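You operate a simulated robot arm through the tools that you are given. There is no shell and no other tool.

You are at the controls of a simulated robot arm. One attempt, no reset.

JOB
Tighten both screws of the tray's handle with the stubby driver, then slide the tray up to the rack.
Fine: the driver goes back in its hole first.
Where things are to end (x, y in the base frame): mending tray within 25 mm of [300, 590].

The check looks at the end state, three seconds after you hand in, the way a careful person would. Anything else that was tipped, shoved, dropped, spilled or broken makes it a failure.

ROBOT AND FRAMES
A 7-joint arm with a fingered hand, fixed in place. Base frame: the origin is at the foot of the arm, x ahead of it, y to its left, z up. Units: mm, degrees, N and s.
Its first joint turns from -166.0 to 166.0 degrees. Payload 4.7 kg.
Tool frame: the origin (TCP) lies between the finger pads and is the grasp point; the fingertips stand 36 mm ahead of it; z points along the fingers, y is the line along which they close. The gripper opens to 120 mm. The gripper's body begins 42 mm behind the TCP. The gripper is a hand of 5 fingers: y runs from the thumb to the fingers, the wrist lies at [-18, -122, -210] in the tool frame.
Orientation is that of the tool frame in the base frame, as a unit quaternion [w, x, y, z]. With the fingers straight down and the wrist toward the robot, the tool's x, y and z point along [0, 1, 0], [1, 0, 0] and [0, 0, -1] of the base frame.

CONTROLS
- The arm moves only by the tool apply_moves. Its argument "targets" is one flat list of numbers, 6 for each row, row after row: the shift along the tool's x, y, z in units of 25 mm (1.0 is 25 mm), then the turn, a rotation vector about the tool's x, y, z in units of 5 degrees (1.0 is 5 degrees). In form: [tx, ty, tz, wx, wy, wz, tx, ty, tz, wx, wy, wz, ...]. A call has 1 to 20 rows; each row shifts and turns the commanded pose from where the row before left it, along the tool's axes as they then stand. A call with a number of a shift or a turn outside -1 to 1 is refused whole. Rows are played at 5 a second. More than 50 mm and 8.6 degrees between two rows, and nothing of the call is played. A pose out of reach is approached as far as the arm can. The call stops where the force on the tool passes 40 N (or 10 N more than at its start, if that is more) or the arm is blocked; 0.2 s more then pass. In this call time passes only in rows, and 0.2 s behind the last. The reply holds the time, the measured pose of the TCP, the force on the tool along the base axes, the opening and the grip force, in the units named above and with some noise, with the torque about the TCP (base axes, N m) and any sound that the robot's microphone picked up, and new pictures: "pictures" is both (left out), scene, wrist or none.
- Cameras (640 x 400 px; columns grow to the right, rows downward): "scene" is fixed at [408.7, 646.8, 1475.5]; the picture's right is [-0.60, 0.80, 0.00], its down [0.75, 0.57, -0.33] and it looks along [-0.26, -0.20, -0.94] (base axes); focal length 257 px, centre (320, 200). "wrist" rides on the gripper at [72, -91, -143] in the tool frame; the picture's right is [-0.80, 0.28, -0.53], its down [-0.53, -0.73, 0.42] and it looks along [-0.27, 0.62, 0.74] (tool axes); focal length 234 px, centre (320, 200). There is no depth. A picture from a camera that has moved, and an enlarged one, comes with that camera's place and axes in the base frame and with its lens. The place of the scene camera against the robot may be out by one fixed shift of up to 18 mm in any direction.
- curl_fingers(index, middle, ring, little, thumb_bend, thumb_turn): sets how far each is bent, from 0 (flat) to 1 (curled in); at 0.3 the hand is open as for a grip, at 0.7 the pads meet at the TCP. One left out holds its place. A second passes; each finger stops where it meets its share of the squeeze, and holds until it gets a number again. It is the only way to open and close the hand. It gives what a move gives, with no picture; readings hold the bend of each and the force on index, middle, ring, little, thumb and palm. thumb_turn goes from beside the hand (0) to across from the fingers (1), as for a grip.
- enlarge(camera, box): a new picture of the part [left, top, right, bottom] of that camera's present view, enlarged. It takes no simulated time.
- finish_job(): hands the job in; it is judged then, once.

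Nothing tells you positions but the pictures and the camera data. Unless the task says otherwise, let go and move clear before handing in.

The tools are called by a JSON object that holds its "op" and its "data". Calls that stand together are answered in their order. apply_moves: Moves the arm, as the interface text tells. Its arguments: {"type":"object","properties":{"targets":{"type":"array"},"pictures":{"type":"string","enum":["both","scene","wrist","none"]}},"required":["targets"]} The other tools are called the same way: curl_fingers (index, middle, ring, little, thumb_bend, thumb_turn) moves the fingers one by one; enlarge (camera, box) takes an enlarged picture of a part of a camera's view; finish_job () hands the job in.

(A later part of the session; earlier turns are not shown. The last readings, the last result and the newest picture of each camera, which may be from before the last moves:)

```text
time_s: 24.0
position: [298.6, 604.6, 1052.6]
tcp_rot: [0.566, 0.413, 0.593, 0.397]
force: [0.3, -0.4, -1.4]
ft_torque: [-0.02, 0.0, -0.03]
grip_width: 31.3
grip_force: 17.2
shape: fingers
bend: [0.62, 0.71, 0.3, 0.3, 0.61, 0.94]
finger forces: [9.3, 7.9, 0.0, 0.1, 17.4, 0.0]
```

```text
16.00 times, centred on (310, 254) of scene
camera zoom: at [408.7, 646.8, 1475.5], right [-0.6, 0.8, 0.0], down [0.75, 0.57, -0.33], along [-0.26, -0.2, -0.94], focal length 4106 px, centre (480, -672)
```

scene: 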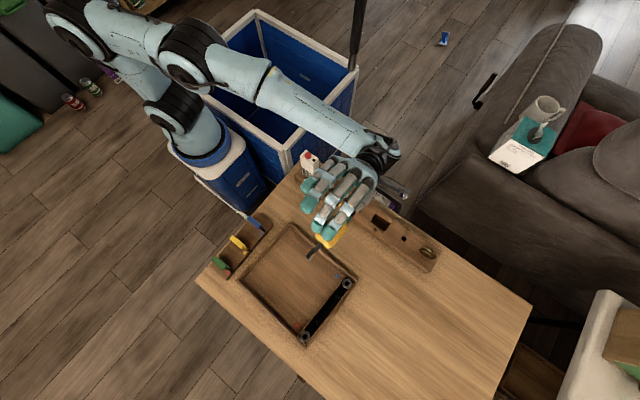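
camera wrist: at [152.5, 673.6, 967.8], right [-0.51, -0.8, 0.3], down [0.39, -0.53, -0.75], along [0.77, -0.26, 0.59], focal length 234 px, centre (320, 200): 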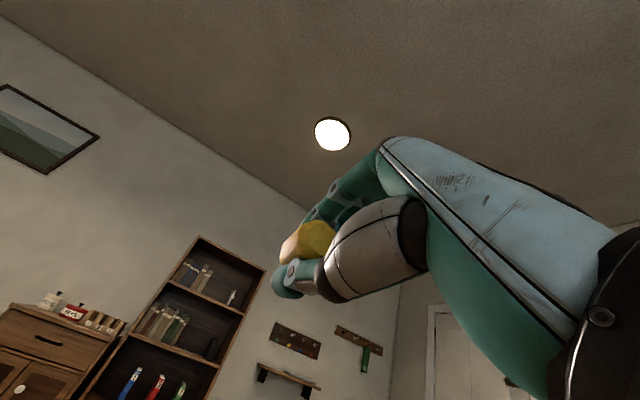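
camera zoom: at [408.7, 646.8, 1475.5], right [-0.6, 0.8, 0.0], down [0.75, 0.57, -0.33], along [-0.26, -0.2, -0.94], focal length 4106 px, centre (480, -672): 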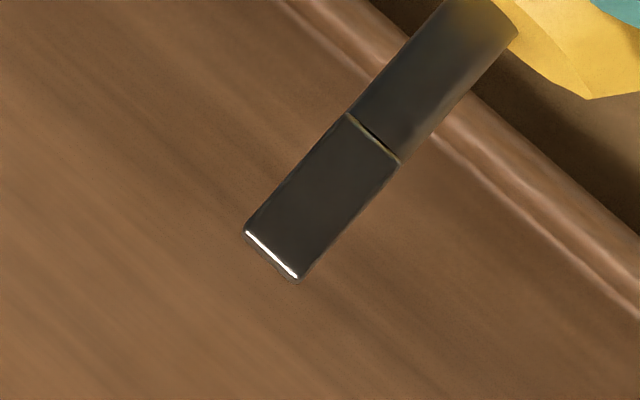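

The tip now shows square-on, so it sits at about +14° about the tool z axis. The shank also leans about 6° toward tool −x. I'll roll further to measure the lean in the other plane.

{"op": "apply_moves", "data": {"targets": [0, 0, 0, 0, 0, -1, 0, 0, 0, 0, 0, -1, 0, 0, 0, 0, 0, -1, 0, 0, 0, 0, 0, -1, 0, 0, 0, 0, 0, -1, 0, 0, 0, 0, 0, -1, 0, 0, 0, 0, 0, -1, 0, 0, 0, 0, 0, -1, 0, 0, 0, 0, 0, -1, 0, 0, 0, 0, 0, -1, 0, 0, 0, 0, 0, -1, 0, 0, 0, 0, 0, -1, 0, 0, 0, 0, 0, -1, 0, 0, 0, 0, 0, -1], "pictures": "scene"}}

{"op": "enlarge", "data": {"camera": "scene", "box": [295, 205, 355, 265]}}

```text
time_s: 27.0
position: [299.5, 604.8, 1051.5]
tcp_rot: [0.692, -0.002, 0.722, 0.0]
force: [0.0, 0.2, -0.8]
ft_torque: [-0.02, 0.05, -0.01]
grip_width: 31.1
grip_force: 16.8
shape: fingers
bend: [0.62, 0.72, 0.3, 0.3, 0.61, 0.94]
finger forces: [9.5, 7.8, 0.1, 0.0, 16.5, 0.0]
```

scene: 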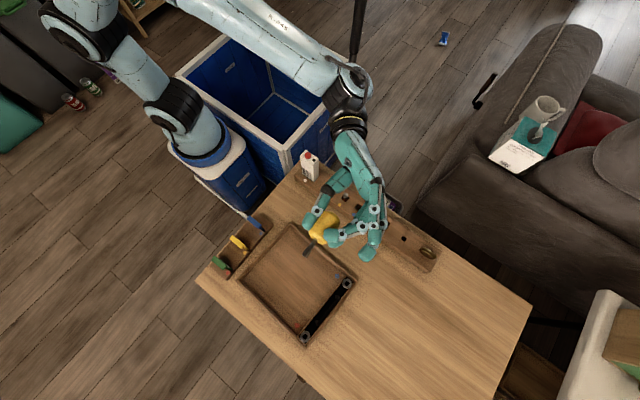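

```text
6.67 times, centred on (325, 235) of scene
camera zoom: at [408.7, 646.8, 1475.5], right [-0.6, 0.8, 0.0], down [0.75, 0.57, -0.33], along [-0.26, -0.2, -0.94], focal length 1711 px, centre (287, -33)
```

zoom: 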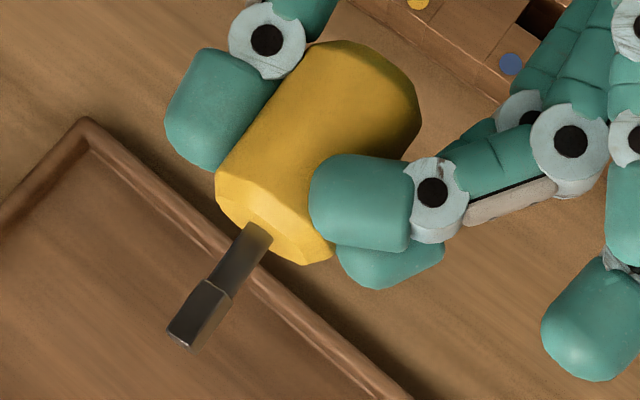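

This view from the ring-finger side shows the whole driver clearly. I'm zooming in on the shank to read the lean in this plane.

{"op": "enlarge", "data": {"camera": "scene", "box": [300, 230, 330, 260]}}

{"op": "enlarge", "data": {"camera": "scene", "box": [300, 200, 350, 245]}}

```text
13.33 times, centred on (315, 245) of scene
camera zoom: at [408.7, 646.8, 1475.5], right [-0.6, 0.8, 0.0], down [0.75, 0.57, -0.33], along [-0.26, -0.2, -0.94], focal length 3422 px, centre (387, -400)
```

zoom: 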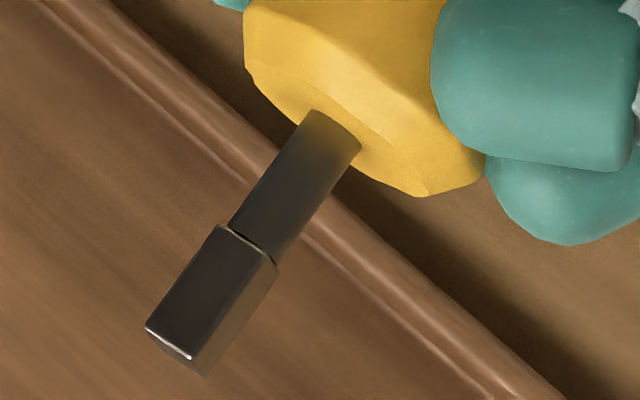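

```text
8.89 times, centred on (325, 222) of scene
camera zoom: at [408.7, 646.8, 1475.5], right [-0.6, 0.8, 0.0], down [0.75, 0.57, -0.33], along [-0.26, -0.2, -0.94], focal length 2281 px, centre (276, 0)
```

zoom: 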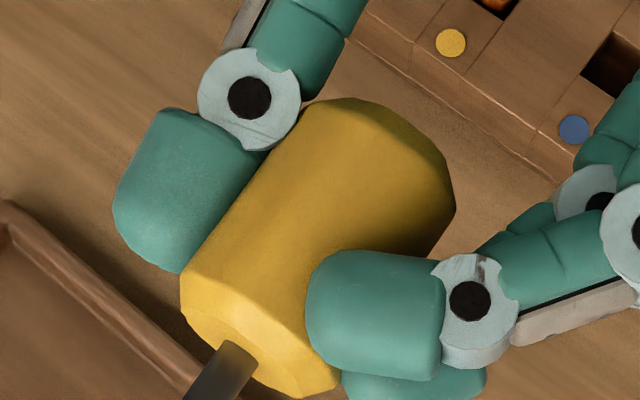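

The shank lines up within about 1° in this plane, so only the 6° lean toward tool −x matters. I'll roll the other way too, so I get the tip offset free of camera bias.

{"op": "apply_moves", "data": {"targets": [0, 0, 0, 0, 0, 1, 0, 0, 0, 0, 0, 1, 0, 0, 0, 0, 0, 1, 0, 0, 0, 0, 0, 1, 0, 0, 0, 0, 0, 1, 0, 0, 0, 0, 0, 1, 0, 0, 0, 0, 0, 1, 0, 0, 0, 0, 0, 1, 0, 0, 0, 0, 0, 1, 0, 0, 0, 0, 0, 1, 0, 0, 0, 0, 0, 1, 0, 0, 0, 0, 0, 1, 0, 0, 0, 0, 0, 1, 0, 0, 0, 0, 0, 1, 0, 0, 0, 0, 0, 1, 0, 0, 0, 0, 0, 1, 0, 0, 0, 0, 0, 1, 0, 0, 0, 0, 0, 1], "pictures": "none"}}

{"op": "enlarge", "data": {"camera": "scene", "box": [300, 230, 330, 260]}}

{"op": "apply_moves", "data": {"targets": [0, 0, 0, 0, 0, 1, 0, 0, 0, 0, 0, 1, 0, 0, 0, 0, 0, 1, 0, 0, 0, 0, 0, 1, 0, 0, 0, 0, 0, 1, 0, 0, 0, 0, 0, 1, 0, 0, 0, 0, 0, 1, 0, 0, 0, 0, 0, 1, 0, 0, 0, 0, 0, 1, 0, 0, 0, 0, 0, 1, 0, 0, 0, 0, 0, 1, 0, 0, 0, 0, 0, 1, 0, 0, 0, 0, 0, 1, 0, 0, 0, 0, 0, 1, 0, 0, 0, 0, 0, 1, 0, 0, 0, 0, 0, 1, 0, 0, 0, 0, 0, 1, 0, 0, 0, 0, 0, 1], "pictures": "scene"}}

{"op": "enlarge", "data": {"camera": "scene", "box": [300, 230, 330, 260]}}

```text
time_s: 30.8
position: [299.6, 602.6, 1050.9]
tcp_rot: [0.489, 0.51, 0.512, 0.489]
force: [0.0, 0.1, -1.0]
ft_torque: [0.03, 0.08, 0.03]
grip_width: 30.9
grip_force: 16.8
shape: fingers
bend: [0.62, 0.72, 0.3, 0.3, 0.61, 0.94]
finger forces: [9.3, 7.9, 0.0, 0.0, 16.5, 0.0]
```

```text
13.33 times, centred on (315, 245) of scene
camera zoom: at [408.7, 646.8, 1475.5], right [-0.6, 0.8, 0.0], down [0.75, 0.57, -0.33], along [-0.26, -0.2, -0.94], focal length 3422 px, centre (387, -400)
```

zoom: 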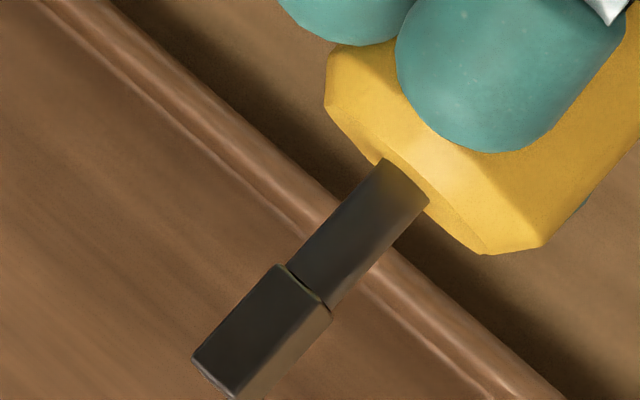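

```text
time_s: 34.6
position: [419.8, 610.5, 1128.8]
tcp_rot: [0.298, 0.642, 0.343, 0.617]
force: [-1.5, -0.3, -0.2]
ft_torque: [0.0, 0.07, -0.01]
grip_width: 31.0
grip_force: 16.5
shape: fingers
bend: [0.62, 0.72, 0.3, 0.3, 0.61, 0.94]
finger forces: [9.3, 7.9, 0.0, 0.0, 16.1, 0.0]
out of reach, approached as far as the arm can: row 1, 2, 3, 4, 5, 6, 7, 8, 9, 10, 11, 12, 13, 14, 15, 16, 17, 18
```

scene: 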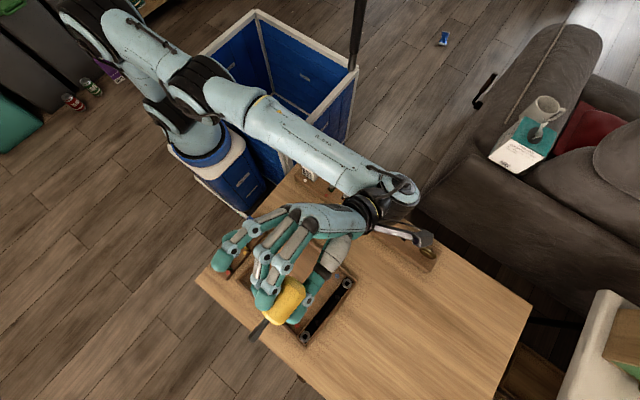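

```text
13.33 times, centred on (315, 245) of scene
camera zoom: at [408.7, 646.8, 1475.5], right [-0.6, 0.8, 0.0], down [0.75, 0.57, -0.33], along [-0.26, -0.2, -0.94], focal length 3422 px, centre (387, -400)
```

zoom: 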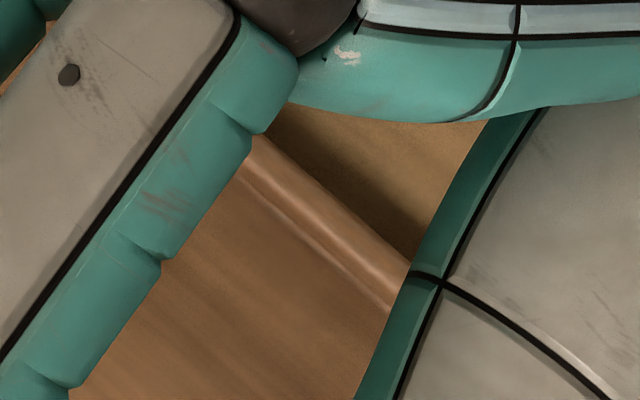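

That direction runs into a joint limit and the arm drifted. I'm rolling back to the known pose, still high above the bench.

{"op": "apply_moves", "data": {"targets": [0, 0, 0, 0, 0, -1, 0, 0, 0, 0, 0, -1, 0, 0, 0, 0, 0, -1, 0, 0, 0, 0, 0, -1, 0, 0, 0, 0, 0, -1, 0, 0, 0, 0, 0, -1, 0, 0, 0, 0, 0, -1, 0, 0, 0, 0, 0, -1, 0, 0, 0, 0, 0, -1], "pictures": "scene"}}

```text
time_s: 36.6
position: [419.1, 610.9, 1128.9]
tcp_rot: [0.513, 0.462, 0.562, 0.454]
force: [0.6, 0.1, -0.6]
ft_torque: [0.01, -0.03, -0.02]
grip_width: 31.4
grip_force: 17.0
shape: fingers
bend: [0.62, 0.72, 0.3, 0.3, 0.61, 0.94]
finger forces: [9.2, 7.8, 0.1, 0.0, 16.1, 0.0]
```

scene: 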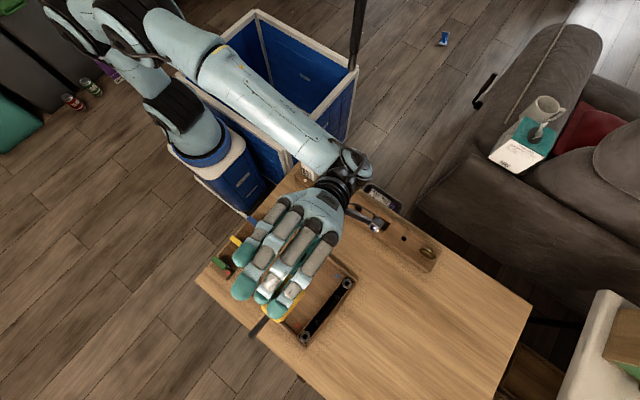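

The pose has reset to where the arm actually is, so I'll move back and down a little, then return to tool-down. From there the wrist camera should see both screws.

{"op": "apply_moves", "data": {"targets": [0.168, -0.838, -0.91, 0, 0, 0, 0.168, -0.838, -0.91, 0, 0, 0, 0.168, -0.838, -0.91, 0, 0, 0, 0.168, -0.838, -0.91, 0, 0, 0, 0.168, -0.838, -0.91, 0, 0, 0], "pictures": "none"}}

{"op": "apply_moves", "data": {"targets": [0, 0, 0, 0.9604, 0.0586, 0.0994, 0, 0, 0, 0.9604, 0.0586, 0.0994, 0, 0, 0, 0.9604, 0.0586, 0.0994, 0, 0, 0, 0.9604, 0.0586, 0.0994, 0, 0, 0, 0.9604, 0.0586, 0.0994, 0, 0, 0, 0.9604, 0.0586, 0.0994, 0, 0, 0, 0.9604, 0.0586, 0.0994, 0, 0, 0, 0.9604, 0.0586, 0.0994, 0, 0, 0, 0.9604, 0.0586, 0.0994, 0, 0, 0, 0.9604, 0.0586, 0.0994, 0, 0, 0, 0.9604, 0.0586, 0.0994, 0, 0, 0, 0.9604, 0.0586, 0.0994, 0, 0, 0, 0.9604, 0.0586, 0.0994, 0, 0, 0, 0.9604, 0.0586, 0.0994, 0, 0, 0, 0.9604, 0.0586, 0.0994, 0, 0, 0, 0.9604, 0.0586, 0.0994, 0, 0, 0, 0.9604, 0.0586, 0.0994, 0, 0, 0, 0.9604, 0.0586, 0.0994]}}

```text
time_s: 37.8
position: [298.7, 611.2, 1031.3]
tcp_rot: [0.514, 0.464, 0.561, 0.454]
force: [0.0, 0.1, -0.7]
ft_torque: [-0.02, 0.06, 0.02]
grip_width: 31.1
grip_force: 16.6
shape: fingers
bend: [0.62, 0.72, 0.3, 0.3, 0.61, 0.94]
finger forces: [9.1, 7.9, 0.0, 0.1, 16.1, 0.1]
```

```text
time_s: 41.6
position: [299.7, 609.3, 1028.5]
tcp_rot: [-0.002, 0.708, 0.706, 0.001]
force: [0.7, 0.6, -1.0]
ft_torque: [-0.01, 0.0, -0.02]
grip_width: 30.9
grip_force: 16.8
shape: fingers
bend: [0.62, 0.72, 0.3, 0.3, 0.61, 0.94]
finger forces: [10.1, 8.0, 0.0, 0.1, 15.1, 0.0]
camera wrist: at [209.4, 681.6, 1173.1], right [0.28, -0.8, 0.52], down [-0.73, -0.53, -0.43], along [0.62, -0.27, -0.74], focal length 234 px, centre (320, 200)
```

scene: 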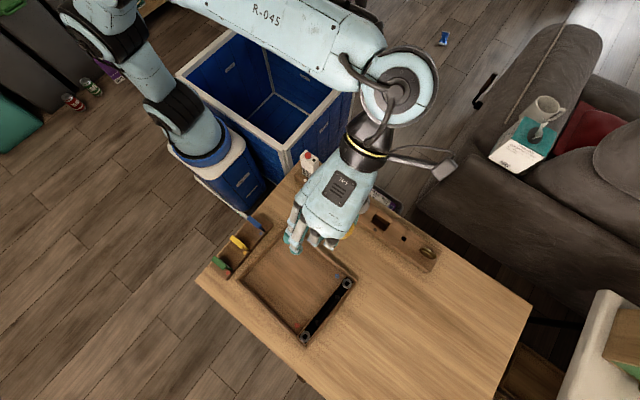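
wrist: 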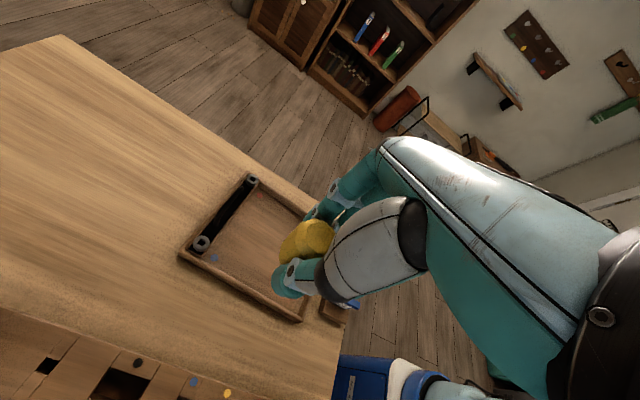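

Both screws and the rack holes are visible from here. I'm zooming in on each for position and socket angle.

{"op": "enlarge", "data": {"camera": "wrist", "box": [185, 230, 217, 262]}}

{"op": "enlarge", "data": {"camera": "wrist", "box": [235, 165, 267, 197]}}

{"op": "enlarge", "data": {"camera": "wrist", "box": [0, 310, 250, 400]}}

{"op": "enlarge", "data": {"camera": "scene", "box": [335, 275, 359, 299]}}

{"op": "enlarge", "data": {"camera": "scene", "box": [293, 325, 317, 349]}}

{"op": "enlarge", "data": {"camera": "scene", "box": [385, 225, 420, 255]}}

```text
12.50 times, centred on (201, 246) of wrist
camera zoom: at [209.4, 681.6, 1173.1], right [0.28, -0.8, 0.52], down [-0.73, -0.53, -0.43], along [0.62, -0.27, -0.74], focal length 2927 px, centre (1808, -375)
```

zoom: 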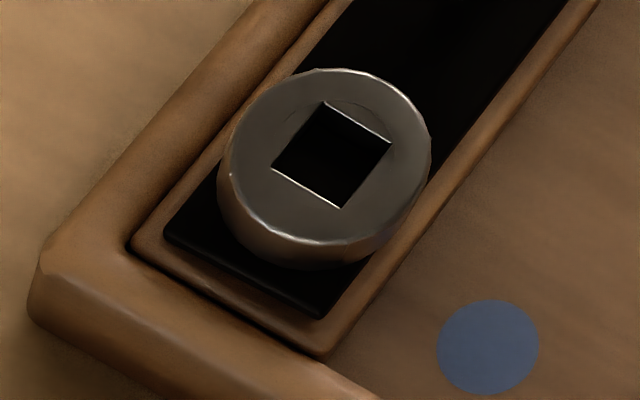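

```text
12.50 times, centred on (251, 181) of wrist
camera zoom: at [209.4, 681.6, 1173.1], right [0.28, -0.8, 0.52], down [-0.73, -0.53, -0.43], along [0.62, -0.27, -0.74], focal length 2927 px, centre (1182, 438)
```

zoom: 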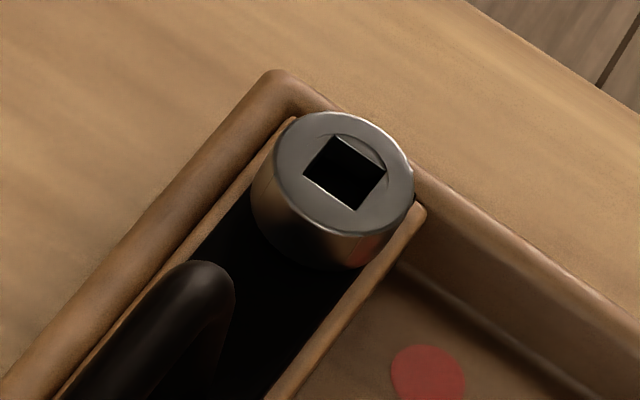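

```text
2.56 times, centred on (125, 355) of wrist
camera zoom: at [209.4, 681.6, 1173.1], right [0.28, -0.8, 0.52], down [-0.73, -0.53, -0.43], along [0.62, -0.27, -0.74], focal length 600 px, centre (819, -197)
```

zoom: 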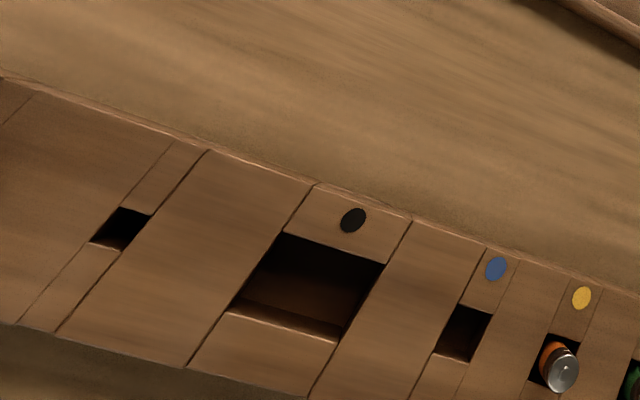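

```text
16.00 times, centred on (347, 287) of scene
camera zoom: at [408.7, 646.8, 1475.5], right [-0.6, 0.8, 0.0], down [0.75, 0.57, -0.33], along [-0.26, -0.2, -0.94], focal length 4106 px, centre (-112, -1192)
```

zoom: 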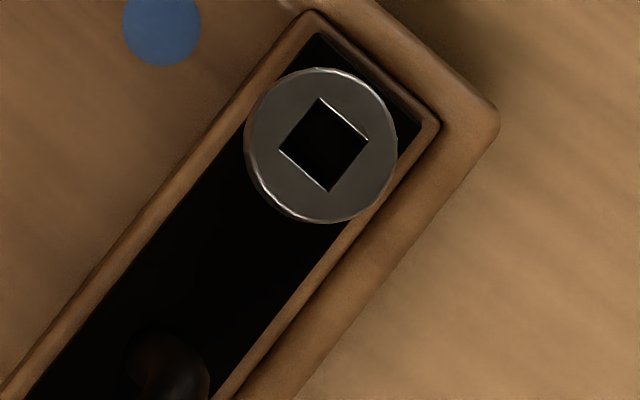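

```text
16.00 times, centred on (305, 337) of scene
camera zoom: at [408.7, 646.8, 1475.5], right [-0.6, 0.8, 0.0], down [0.75, 0.57, -0.33], along [-0.26, -0.2, -0.94], focal length 4106 px, centre (560, -1992)
```

zoom: 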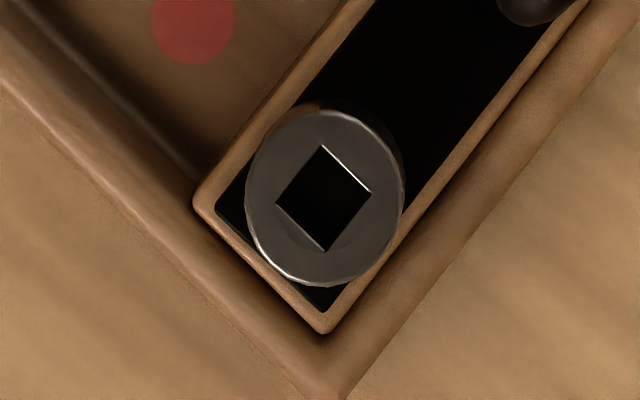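

```text
13.33 times, centred on (402, 240) of scene
camera zoom: at [408.7, 646.8, 1475.5], right [-0.6, 0.8, 0.0], down [0.75, 0.57, -0.33], along [-0.26, -0.2, -0.94], focal length 3422 px, centre (-780, -333)
```

zoom: 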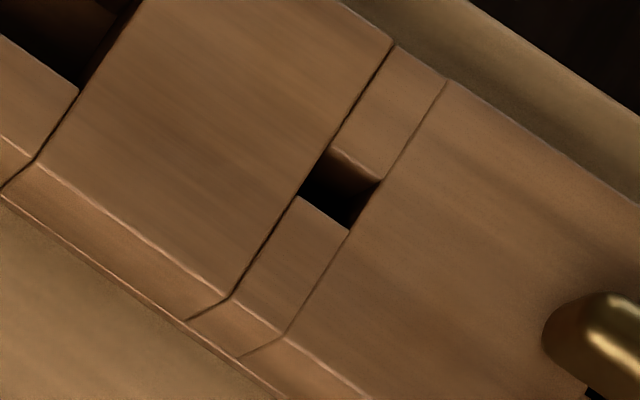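

The blue-marked screw top is near (350, 697) and the red-marked one near (525, 686). Both sockets are square with the tray, at about −3°. I'll tuck ring and little fingers out of the way, move above the blue-side screw, and cancel the driver's lean.

{"op": "curl_fingers", "data": {"ring": 0.9, "little": 0.9}}

{"op": "apply_moves", "data": {"targets": [0.54, 0.407, 0.867, 0, 0, 0, 0.54, 0.407, 0.867, 0, 0, 0, 0.54, 0.407, 0.867, 0, 0, 0, 0.54, 0.407, 0.867, 0, 0, 0, 0.54, 0.407, 0.867, 0, 0, 0, 0.54, 0.407, 0.867, 0, 0, 0, 0, 0, 0, 0.08, 0.6, 0, 0, 0, 0, 0.08, 0.6, 0]}}

```text
time_s: 42.6
position: [298.8, 611.6, 1029.3]
tcp_rot: [0.0, 0.708, 0.706, 0.0]
force: [-0.2, 0.1, -0.5]
ft_torque: [0.02, -0.04, -0.02]
grip_width: 31.1
grip_force: 16.6
shape: fingers
bend: [0.62, 0.72, 0.9, 0.9, 0.61, 0.94]
finger forces: [10.3, 7.9, 0.1, 0.0, 15.1, 0.1]
```

```text
time_s: 44.4
position: [360.3, 691.4, 899.4]
tcp_rot: [-0.042, 0.707, 0.706, 0.033]
force: [0.1, -0.3, -0.9]
ft_torque: [0.01, 0.0, -0.01]
grip_width: 30.9
grip_force: 16.1
shape: fingers
bend: [0.62, 0.72, 0.9, 0.9, 0.61, 0.94]
finger forces: [10.4, 8.0, 0.0, 0.1, 15.0, 0.0]
camera wrist: at [272.0, 747.1, 1050.9], right [0.28, -0.86, 0.43], down [-0.74, -0.48, -0.47], along [0.61, -0.19, -0.77], focal length 234 px, centre (320, 200)
```

scene: 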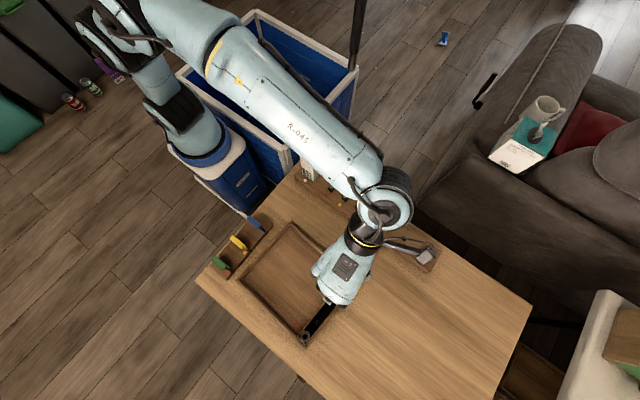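
wrist: 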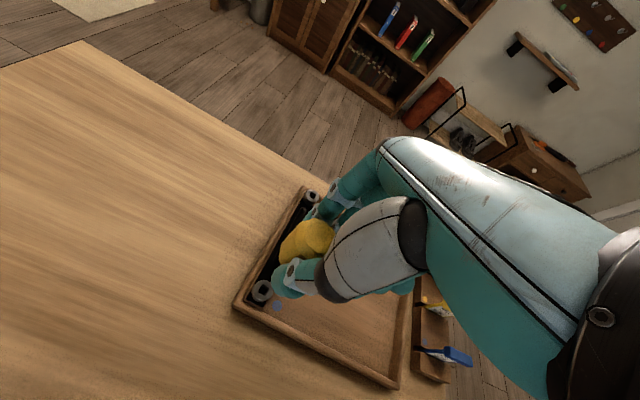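

The tool z axis is now tilted so the shank should be vertical, and the screw shows just left of the thumb. I'm zooming there.

{"op": "enlarge", "data": {"camera": "wrist", "box": [230, 210, 340, 320]}}

{"op": "enlarge", "data": {"camera": "scene", "box": [280, 240, 380, 350]}}

```text
3.64 times, centred on (285, 265) of wrist
camera zoom: at [272.0, 747.1, 1050.9], right [0.28, -0.86, 0.43], down [-0.74, -0.48, -0.47], along [0.61, -0.19, -0.77], focal length 852 px, centre (447, -36)
```

zoom: 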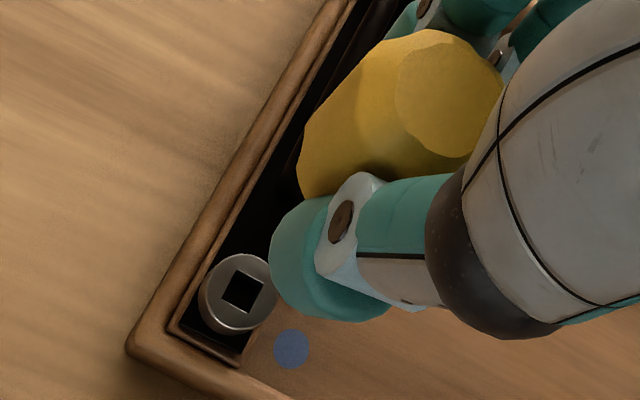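

```text
3.64 times, centred on (330, 295) of scene
camera zoom: at [408.7, 646.8, 1475.5], right [-0.6, 0.8, 0.0], down [0.75, 0.57, -0.33], along [-0.26, -0.2, -0.94], focal length 933 px, centre (284, -146)
```

zoom: 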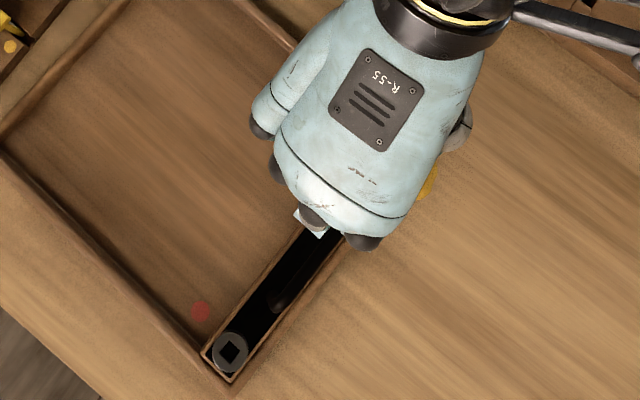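

From the handle top in this view I put the tip about 10 mm in +y and −4 mm in x from the TCP, once the tool is tilted. I'll test how far the hand can yaw about the shank axis while still high up.

{"op": "apply_moves", "data": {"targets": [-0.235, -0.252, -0.022, 0, 0, 0, 0.01706, 0.0358, 0.0013, 0.1045, -0.014, -0.9944, 0.01706, 0.0358, 0.0013, 0.1045, -0.014, -0.9944, 0.01706, 0.0358, 0.0013, 0.1045, -0.014, -0.9944, 0.01706, 0.0358, 0.0013, 0.1045, -0.014, -0.9944, 0.01706, 0.0358, 0.0013, 0.1045, -0.014, -0.9944, 0.01706, 0.0358, 0.0013, 0.1045, -0.014, -0.9944, 0.01706, 0.0358, 0.0013, 0.1045, -0.014, -0.9944, 0.01706, 0.0358, 0.0013, 0.1045, -0.014, -0.9944, 0.01706, 0.0358, 0.0013, 0.1045, -0.014, -0.9944, 0.01706, 0.0358, 0.0013, 0.1045, -0.014, -0.9944, 0.01706, 0.0358, 0.0013, 0.1045, -0.014, -0.9944, 0.01706, 0.0358, 0.0013, 0.1045, -0.014, -0.9944, 0.01706, 0.0358, 0.0013, 0.1045, -0.014, -0.9944, 0.01706, 0.0358, 0.0013, 0.1045, -0.014, -0.9944, 0.01706, 0.0358, 0.0013, 0.1045, -0.014, -0.9944, 0.01706, 0.0358, 0.0013, 0.1045, -0.014, -0.9944, 0.01706, 0.0358, 0.0013, 0.1045, -0.014, -0.9944, 0.01706, 0.0358, 0.0013, 0.1045, -0.014, -0.9944]}}

```text
time_s: 48.4
position: [361.0, 700.7, 900.6]
tcp_rot: [-0.05, 0.001, 0.999, -0.005]
force: [-0.3, 0.2, -1.0]
ft_torque: [0.02, -0.01, 0.02]
grip_width: 31.0
grip_force: 16.2
shape: fingers
bend: [0.62, 0.72, 0.9, 0.9, 0.62, 0.94]
finger forces: [10.5, 8.0, 0.1, 0.0, 14.5, 0.0]
camera wrist: at [304.1, 609.1, 1051.9], right [0.85, 0.28, 0.44], down [0.49, -0.74, -0.47], along [0.19, 0.61, -0.77], focal length 234 px, centre (320, 200)
```

scene: 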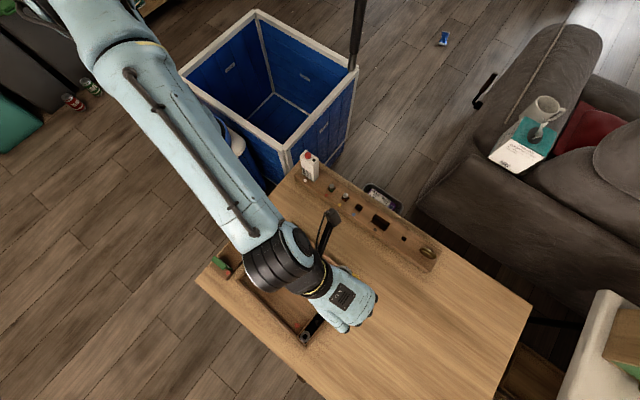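
wrist: 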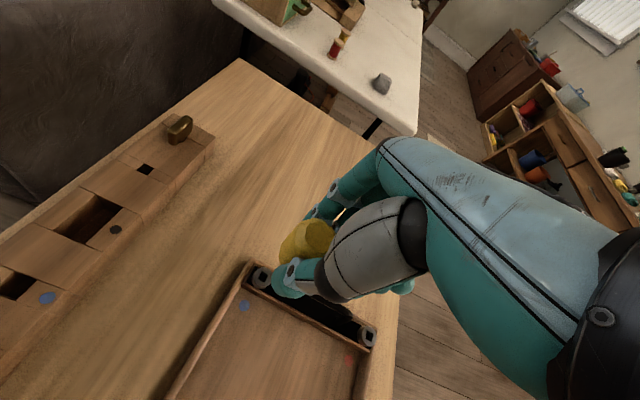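

−90° works. I'm checking whether more range exists in this direction.

{"op": "apply_moves", "data": {"targets": [0.01706, 0.0358, 0.0013, 0.1045, -0.014, -0.9944, 0.01706, 0.0358, 0.0013, 0.1045, -0.014, -0.9944, 0.01706, 0.0358, 0.0013, 0.1045, -0.014, -0.9944, 0.01706, 0.0358, 0.0013, 0.1045, -0.014, -0.9944, 0.01706, 0.0358, 0.0013, 0.1045, -0.014, -0.9944, 0.01706, 0.0358, 0.0013, 0.1045, -0.014, -0.9944, 0.01706, 0.0358, 0.0013, 0.1045, -0.014, -0.9944, 0.01706, 0.0358, 0.0013, 0.1045, -0.014, -0.9944, 0.01706, 0.0358, 0.0013, 0.1045, -0.014, -0.9944]}}

{"op": "enlarge", "data": {"camera": "wrist", "box": [220, 210, 340, 320]}}

```text
time_s: 50.4
position: [354.8, 706.0, 902.1]
tcp_rot: [-0.044, -0.382, 0.923, -0.026]
force: [0.0, 0.2, -0.3]
ft_torque: [0.04, 0.0, -0.01]
grip_width: 31.3
grip_force: 16.7
shape: fingers
bend: [0.62, 0.72, 0.9, 0.9, 0.62, 0.94]
finger forces: [10.5, 8.0, 0.0, 0.0, 14.5, 0.1]
camera wrist: at [378.3, 601.6, 1052.5], right [0.4, 0.8, 0.44], down [0.87, -0.18, -0.47], along [-0.3, 0.57, -0.77], focal length 234 px, centre (320, 200)
```

scene: 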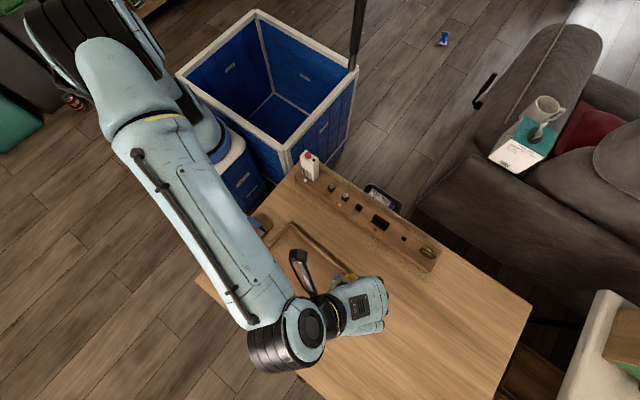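
wrist: 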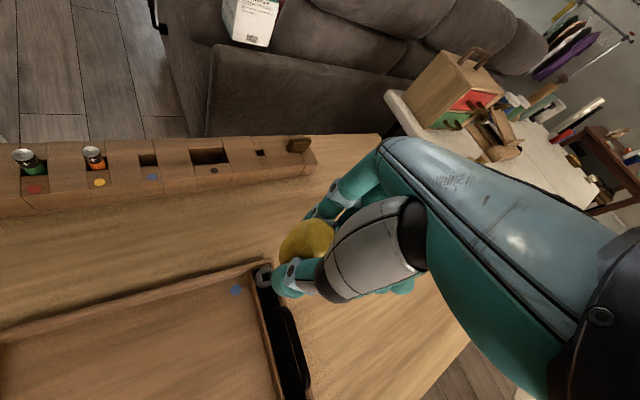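

```text
3.64 times, centred on (280, 265) of wrist
camera zoom: at [378.3, 601.6, 1052.5], right [0.4, 0.8, 0.44], down [0.87, -0.18, -0.47], along [-0.3, 0.57, -0.77], focal length 852 px, centre (466, -36)
```

zoom: 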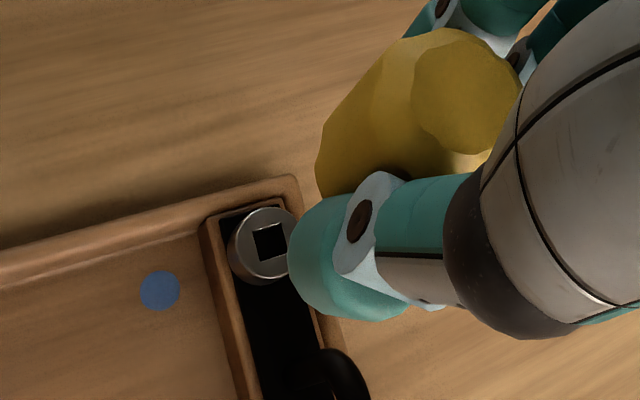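

The yaw range is ample. Views from opposite sides put the blue-side screw top at about (347, 697, 746). I'll turn to −102°, where the tip square should line up with the socket, then shift over it and lower to a hover.

{"op": "apply_moves", "data": {"targets": [-0.0139, -0.0371, -0.0009, -0.1045, 0.014, 0.9944, -0.0139, -0.0371, -0.0009, -0.1045, 0.014, 0.9944, -0.0139, -0.0371, -0.0009, -0.1045, 0.014, 0.9944, -0.0139, -0.0371, -0.0009, -0.1045, 0.014, 0.9944, -0.0139, -0.0371, -0.0009, -0.1045, 0.014, 0.9944, -0.0139, -0.0371, -0.0009, -0.1045, 0.014, 0.9944, -0.0083, -0.0223, -0.0005, -0.0627, 0.0084, 0.5966, -0.044, 0.035, 0.8, 0, 0, 0, -0.044, 0.035, 0.8, 0, 0, 0, -0.044, 0.035, 0.8, 0, 0, 0]}}

{"op": "enlarge", "data": {"camera": "wrist", "box": [220, 210, 340, 320]}}

{"op": "enlarge", "data": {"camera": "scene", "box": [280, 230, 400, 350]}}

```text
time_s: 52.6
position: [355.4, 703.6, 840.7]
tcp_rot: [-0.048, -0.103, 0.993, -0.012]
force: [0.1, 0.6, -0.5]
ft_torque: [0.01, 0.01, 0.03]
grip_width: 31.0
grip_force: 16.9
shape: fingers
bend: [0.62, 0.72, 0.9, 0.9, 0.62, 0.94]
finger forces: [10.6, 8.0, 0.0, 0.0, 14.4, 0.0]
camera wrist: at [318.6, 602.8, 992.7], right [0.78, 0.45, 0.44], down [0.63, -0.62, -0.47], along [0.06, 0.64, -0.77], focal length 234 px, centre (320, 200)
```

scene: 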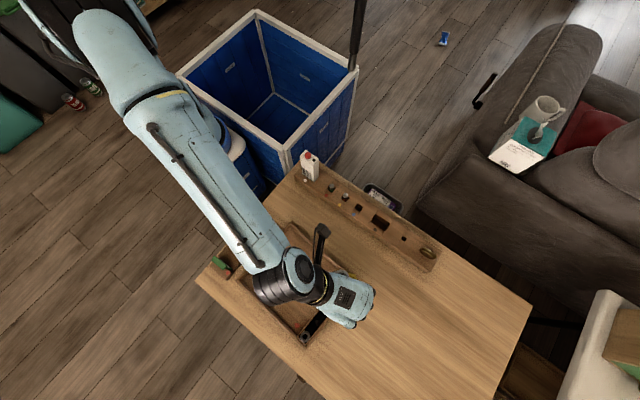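
wrist: 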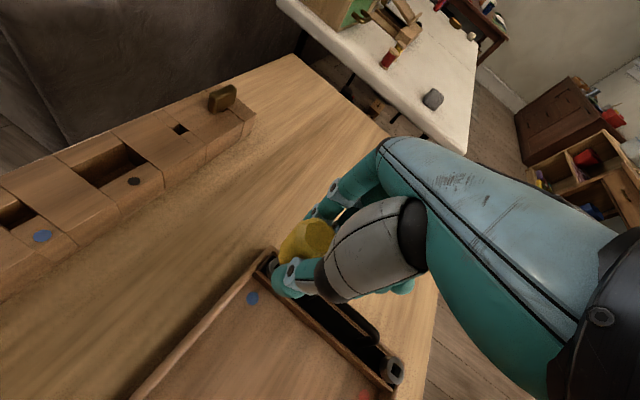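

```text
3.64 times, centred on (280, 265) of wrist
camera zoom: at [318.6, 602.8, 992.7], right [0.78, 0.45, 0.44], down [0.63, -0.62, -0.47], along [0.06, 0.64, -0.77], focal length 852 px, centre (466, -36)
```

zoom: 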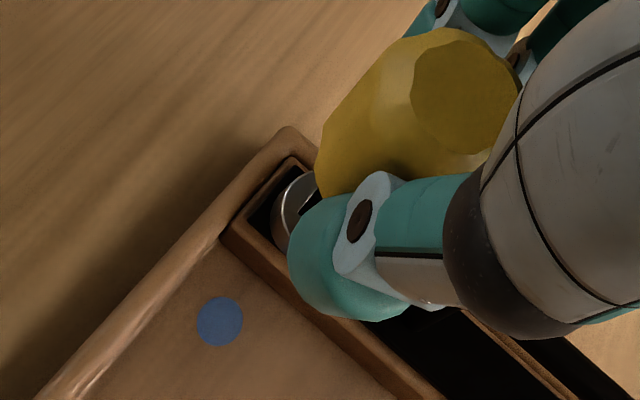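

```text
3.33 times, centred on (340, 290) of scene
camera zoom: at [408.7, 646.8, 1475.5], right [-0.6, 0.8, 0.0], down [0.75, 0.57, -0.33], along [-0.26, -0.2, -0.94], focal length 855 px, centre (253, -100)
```

zoom: 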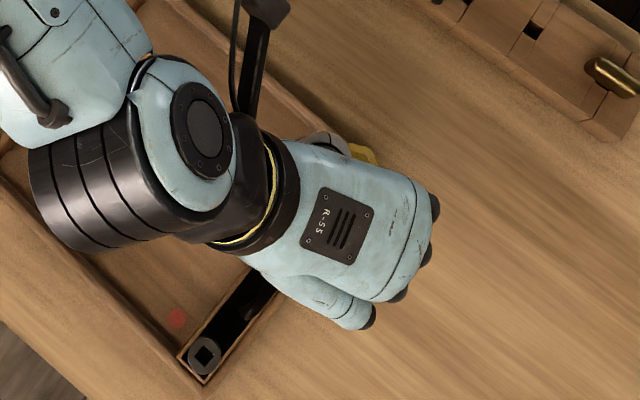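

The screw head is partly visible behind the thumb. I'm zooming in to estimate its centre against the predicted tip line.

{"op": "enlarge", "data": {"camera": "wrist", "box": [255, 245, 295, 285]}}

```text
10.00 times, centred on (275, 265) of wrist
camera zoom: at [318.6, 602.8, 992.7], right [0.78, 0.45, 0.44], down [0.63, -0.62, -0.47], along [0.06, 0.64, -0.77], focal length 2342 px, centre (770, -450)
```

zoom: 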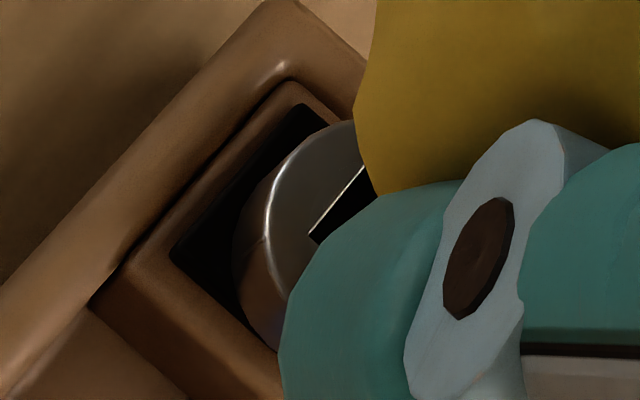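

Combining the views, the tip needs about (+0.4, +1.6) mm more, with roughly 10 mm of gap left. I'll apply that and descend in small force-checked steps.

{"op": "apply_moves", "data": {"targets": [-0.029, 0.059, -0.004, 0, 0, 0, -0.0127, 0.0015, 0.1193, 0, 0, 0, -0.0127, 0.0015, 0.1193, 0, 0, 0], "pictures": "none"}}

{"op": "apply_moves", "data": {"targets": [-0.0085, 0.001, 0.0795, 0, 0, 0], "pictures": "none"}}

{"op": "apply_moves", "data": {"targets": [-0.0085, 0.001, 0.0795, 0, 0, 0], "pictures": "none"}}

{"op": "enlarge", "data": {"camera": "wrist", "box": [255, 235, 295, 285]}}

```text
time_s: 53.4
position: [357.6, 705.1, 834.0]
tcp_rot: [-0.05, -0.104, 0.993, -0.012]
force: [0.5, 0.0, 0.3]
ft_torque: [0.03, 0.01, 0.02]
grip_width: 30.9
grip_force: 16.7
shape: fingers
bend: [0.62, 0.72, 0.9, 0.9, 0.62, 0.94]
finger forces: [10.5, 8.0, 0.0, 0.0, 14.4, 0.1]
```

```text
time_s: 53.8
position: [356.7, 704.9, 832.8]
tcp_rot: [-0.05, -0.103, 0.993, -0.012]
force: [0.4, -0.7, -1.4]
ft_torque: [0.03, -0.04, 0.0]
grip_width: 31.1
grip_force: 17.1
shape: fingers
bend: [0.62, 0.72, 0.9, 0.9, 0.62, 0.94]
finger forces: [10.4, 8.0, 0.0, 0.0, 14.4, 0.0]
```

```text
time_s: 54.2
position: [356.9, 705.6, 830.9]
tcp_rot: [-0.05, -0.104, 0.993, -0.011]
force: [-0.4, -0.4, -1.9]
ft_torque: [0.03, -0.04, 0.0]
grip_width: 30.9
grip_force: 16.5
shape: fingers
bend: [0.62, 0.72, 0.9, 0.9, 0.62, 0.94]
finger forces: [10.5, 8.0, 0.1, 0.0, 14.3, 0.0]
```

```text
8.00 times, centred on (275, 260) of wrist
camera zoom: at [319.9, 604.5, 982.5], right [0.78, 0.45, 0.44], down [0.63, -0.62, -0.47], along [0.06, 0.64, -0.77], focal length 1873 px, centre (680, -280)
```

zoom: 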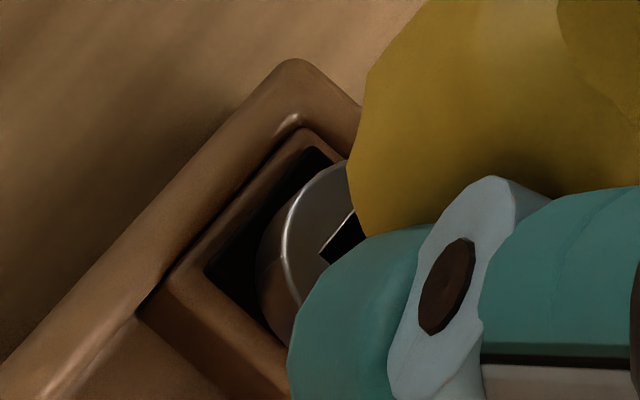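

By this view the tip should be at the screw top plane and centred. I'm continuing down in small steps.

{"op": "apply_moves", "data": {"targets": [-0.0085, 0.001, 0.0795, 0, 0, 0], "pictures": "none"}}

{"op": "apply_moves", "data": {"targets": [-0.0085, 0.001, 0.0795, 0, 0, 0], "pictures": "none"}}

{"op": "apply_moves", "data": {"targets": [-0.0085, 0.001, 0.0795, 0, 0, 0], "pictures": "none"}}

```text
time_s: 54.6
position: [356.9, 705.3, 827.7]
tcp_rot: [-0.05, -0.103, 0.993, -0.011]
force: [0.3, -0.3, -0.7]
ft_torque: [0.01, -0.03, 0.02]
grip_width: 31.1
grip_force: 16.8
shape: fingers
bend: [0.62, 0.72, 0.9, 0.9, 0.62, 0.94]
finger forces: [10.5, 7.9, 0.1, 0.1, 14.3, 0.0]
```

```text
time_s: 55.0
position: [357.3, 705.2, 827.0]
tcp_rot: [-0.05, -0.103, 0.993, -0.011]
force: [0.1, -0.4, -0.3]
ft_torque: [0.03, -0.01, -0.05]
grip_width: 31.0
grip_force: 16.1
shape: fingers
bend: [0.62, 0.72, 0.9, 0.9, 0.62, 0.94]
finger forces: [10.5, 8.0, 0.0, 0.0, 14.4, 0.1]
```

```text
time_s: 55.4
position: [356.8, 704.1, 825.2]
tcp_rot: [-0.049, -0.103, 0.993, -0.011]
force: [0.9, 0.1, -1.2]
ft_torque: [-0.01, 0.02, -0.01]
grip_width: 31.1
grip_force: 16.2
shape: fingers
bend: [0.62, 0.72, 0.9, 0.9, 0.62, 0.94]
finger forces: [10.5, 8.0, 0.1, 0.0, 14.4, 0.0]
```

Still no contact. I'm continuing carefully.

{"op": "apply_moves", "data": {"targets": [-0.0085, 0.001, 0.0795, 0, 0, 0], "pictures": "none"}}

{"op": "apply_moves", "data": {"targets": [-0.0085, 0.001, 0.0795, 0, 0, 0], "pictures": "none"}}

{"op": "apply_moves", "data": {"targets": [-0.0085, 0.001, 0.0795, 0, 0, 0], "pictures": "none"}}

{"op": "enlarge", "data": {"camera": "wrist", "box": [255, 235, 295, 285]}}

```text
time_s: 55.8
position: [357.6, 705.0, 823.4]
tcp_rot: [-0.049, -0.103, 0.993, -0.012]
force: [-0.4, 0.3, 0.1]
ft_torque: [0.0, -0.03, 0.0]
grip_width: 31.3
grip_force: 16.4
shape: fingers
bend: [0.62, 0.72, 0.9, 0.9, 0.62, 0.94]
finger forces: [10.4, 8.1, 0.0, 0.0, 14.6, 0.1]
```

```text
time_s: 56.2
position: [357.9, 705.3, 821.9]
tcp_rot: [-0.049, -0.103, 0.993, -0.01]
force: [0.0, -0.7, 4.7]
ft_torque: [-0.12, 0.07, 0.02]
grip_width: 31.1
grip_force: 16.8
shape: fingers
bend: [0.62, 0.72, 0.9, 0.9, 0.62, 0.94]
finger forces: [10.4, 7.3, 0.0, 0.0, 15.4, 0.0]
```

```text
time_s: 56.6
position: [357.0, 705.4, 821.9]
tcp_rot: [-0.05, -0.103, 0.993, -0.009]
force: [1.1, -0.7, 14.4]
ft_torque: [-0.26, 0.14, 0.02]
grip_width: 30.8
grip_force: 17.8
shape: fingers
bend: [0.62, 0.73, 0.9, 0.9, 0.62, 0.94]
finger forces: [11.2, 7.1, 0.1, 0.0, 16.7, 0.0]
```

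```text
8.00 times, centred on (275, 260) of wrist
camera zoom: at [320.1, 604.3, 972.7], right [0.78, 0.45, 0.44], down [0.63, -0.62, -0.47], along [0.06, 0.64, -0.77], focal length 1873 px, centre (680, -280)
```

zoom: 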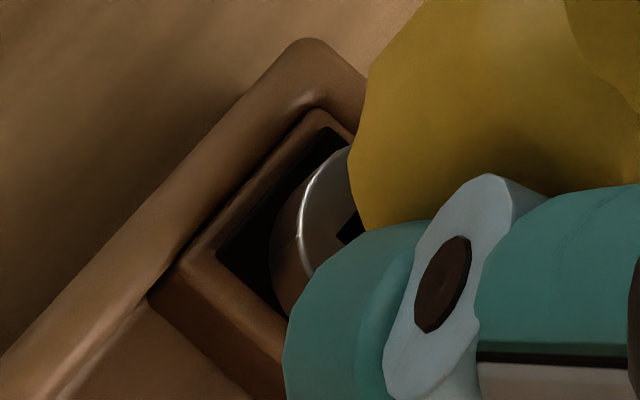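

Contact came at TCP z≈821.5, which could mean the socket floor or the head's top face. I'll lift slightly and nudge sideways: a wall reaction will tell whether the tip is inside the socket.

{"op": "apply_moves", "data": {"targets": [0.0127, -0.0015, -0.1193, 0, 0, 0], "pictures": "none"}}

{"op": "apply_moves", "data": {"targets": [-0.0124, 0.0587, -0.002, 0, 0, 0], "pictures": "none"}}

{"op": "apply_moves", "data": {"targets": [-0.0124, 0.0587, -0.002, 0, 0, 0], "pictures": "none"}}

{"op": "apply_moves", "data": {"targets": [-0.0124, 0.0587, -0.002, 0, 0, 0], "pictures": "none"}}

```text
time_s: 57.0
position: [358.2, 704.8, 822.6]
tcp_rot: [-0.05, -0.103, 0.993, -0.011]
force: [1.0, 0.6, 9.6]
ft_torque: [-0.05, 0.11, 0.01]
grip_width: 30.8
grip_force: 16.8
shape: fingers
bend: [0.62, 0.73, 0.9, 0.9, 0.62, 0.94]
finger forces: [11.8, 7.1, 0.0, 0.1, 15.4, 0.0]
```

```text
time_s: 57.4
position: [355.9, 705.8, 821.8]
tcp_rot: [-0.051, -0.102, 0.993, -0.011]
force: [-0.9, -0.4, 5.6]
ft_torque: [-0.16, 0.08, -0.01]
grip_width: 30.7
grip_force: 16.4
shape: fingers
bend: [0.62, 0.73, 0.9, 0.9, 0.62, 0.94]
finger forces: [10.9, 6.4, 0.0, 0.0, 15.4, 0.1]
```

```text
time_s: 57.8
position: [356.3, 707.7, 821.7]
tcp_rot: [-0.05, -0.103, 0.993, -0.011]
force: [-1.7, -2.4, 5.6]
ft_torque: [-0.19, 0.08, 0.0]
grip_width: 31.1
grip_force: 16.0
shape: fingers
bend: [0.62, 0.73, 0.9, 0.9, 0.62, 0.94]
finger forces: [10.5, 5.8, 0.0, 0.1, 15.4, 0.0]
```

```text
time_s: 58.2
position: [356.3, 710.2, 821.3]
tcp_rot: [-0.049, -0.104, 0.993, -0.011]
force: [-1.1, -2.8, 4.4]
ft_torque: [-0.23, 0.1, 0.01]
grip_width: 30.8
grip_force: 15.8
shape: fingers
bend: [0.62, 0.73, 0.9, 0.9, 0.62, 0.94]
finger forces: [10.3, 5.5, 0.0, 0.0, 15.7, 0.1]
```

Only a small lateral force, so I need to see whether the tray moved or the tip slid.

{"op": "enlarge", "data": {"camera": "wrist", "box": [255, 235, 295, 285]}}

{"op": "enlarge", "data": {"camera": "scene", "box": [190, 200, 370, 360]}}

```text
8.00 times, centred on (275, 260) of wrist
camera zoom: at [319.9, 608.2, 973.2], right [0.78, 0.45, 0.44], down [0.63, -0.62, -0.47], along [0.06, 0.64, -0.77], focal length 1873 px, centre (680, -280)
```

zoom: 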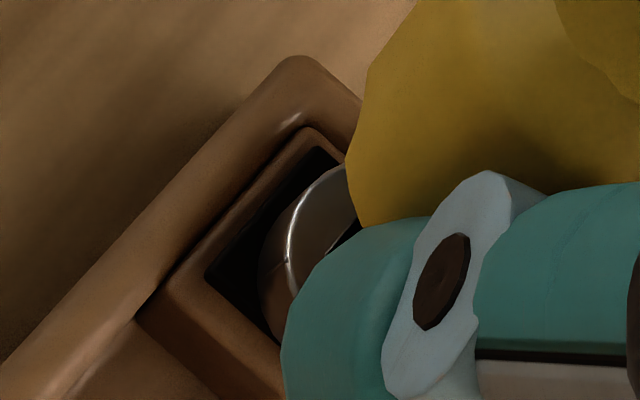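

```text
2.50 times, centred on (280, 280) of scene
camera zoom: at [408.7, 646.8, 1475.5], right [-0.6, 0.8, 0.0], down [0.75, 0.57, -0.33], along [-0.26, -0.2, -0.94], focal length 642 px, centre (420, 0)
```

zoom: 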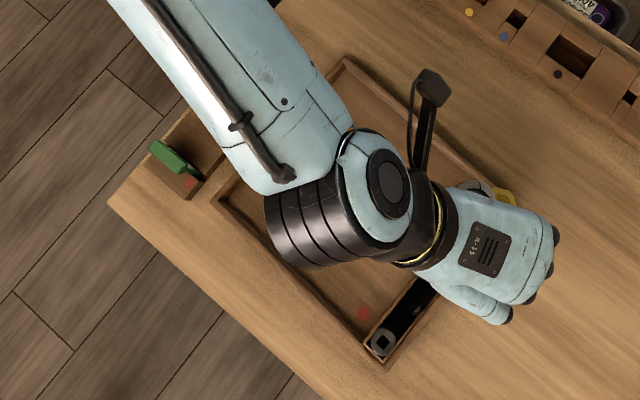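

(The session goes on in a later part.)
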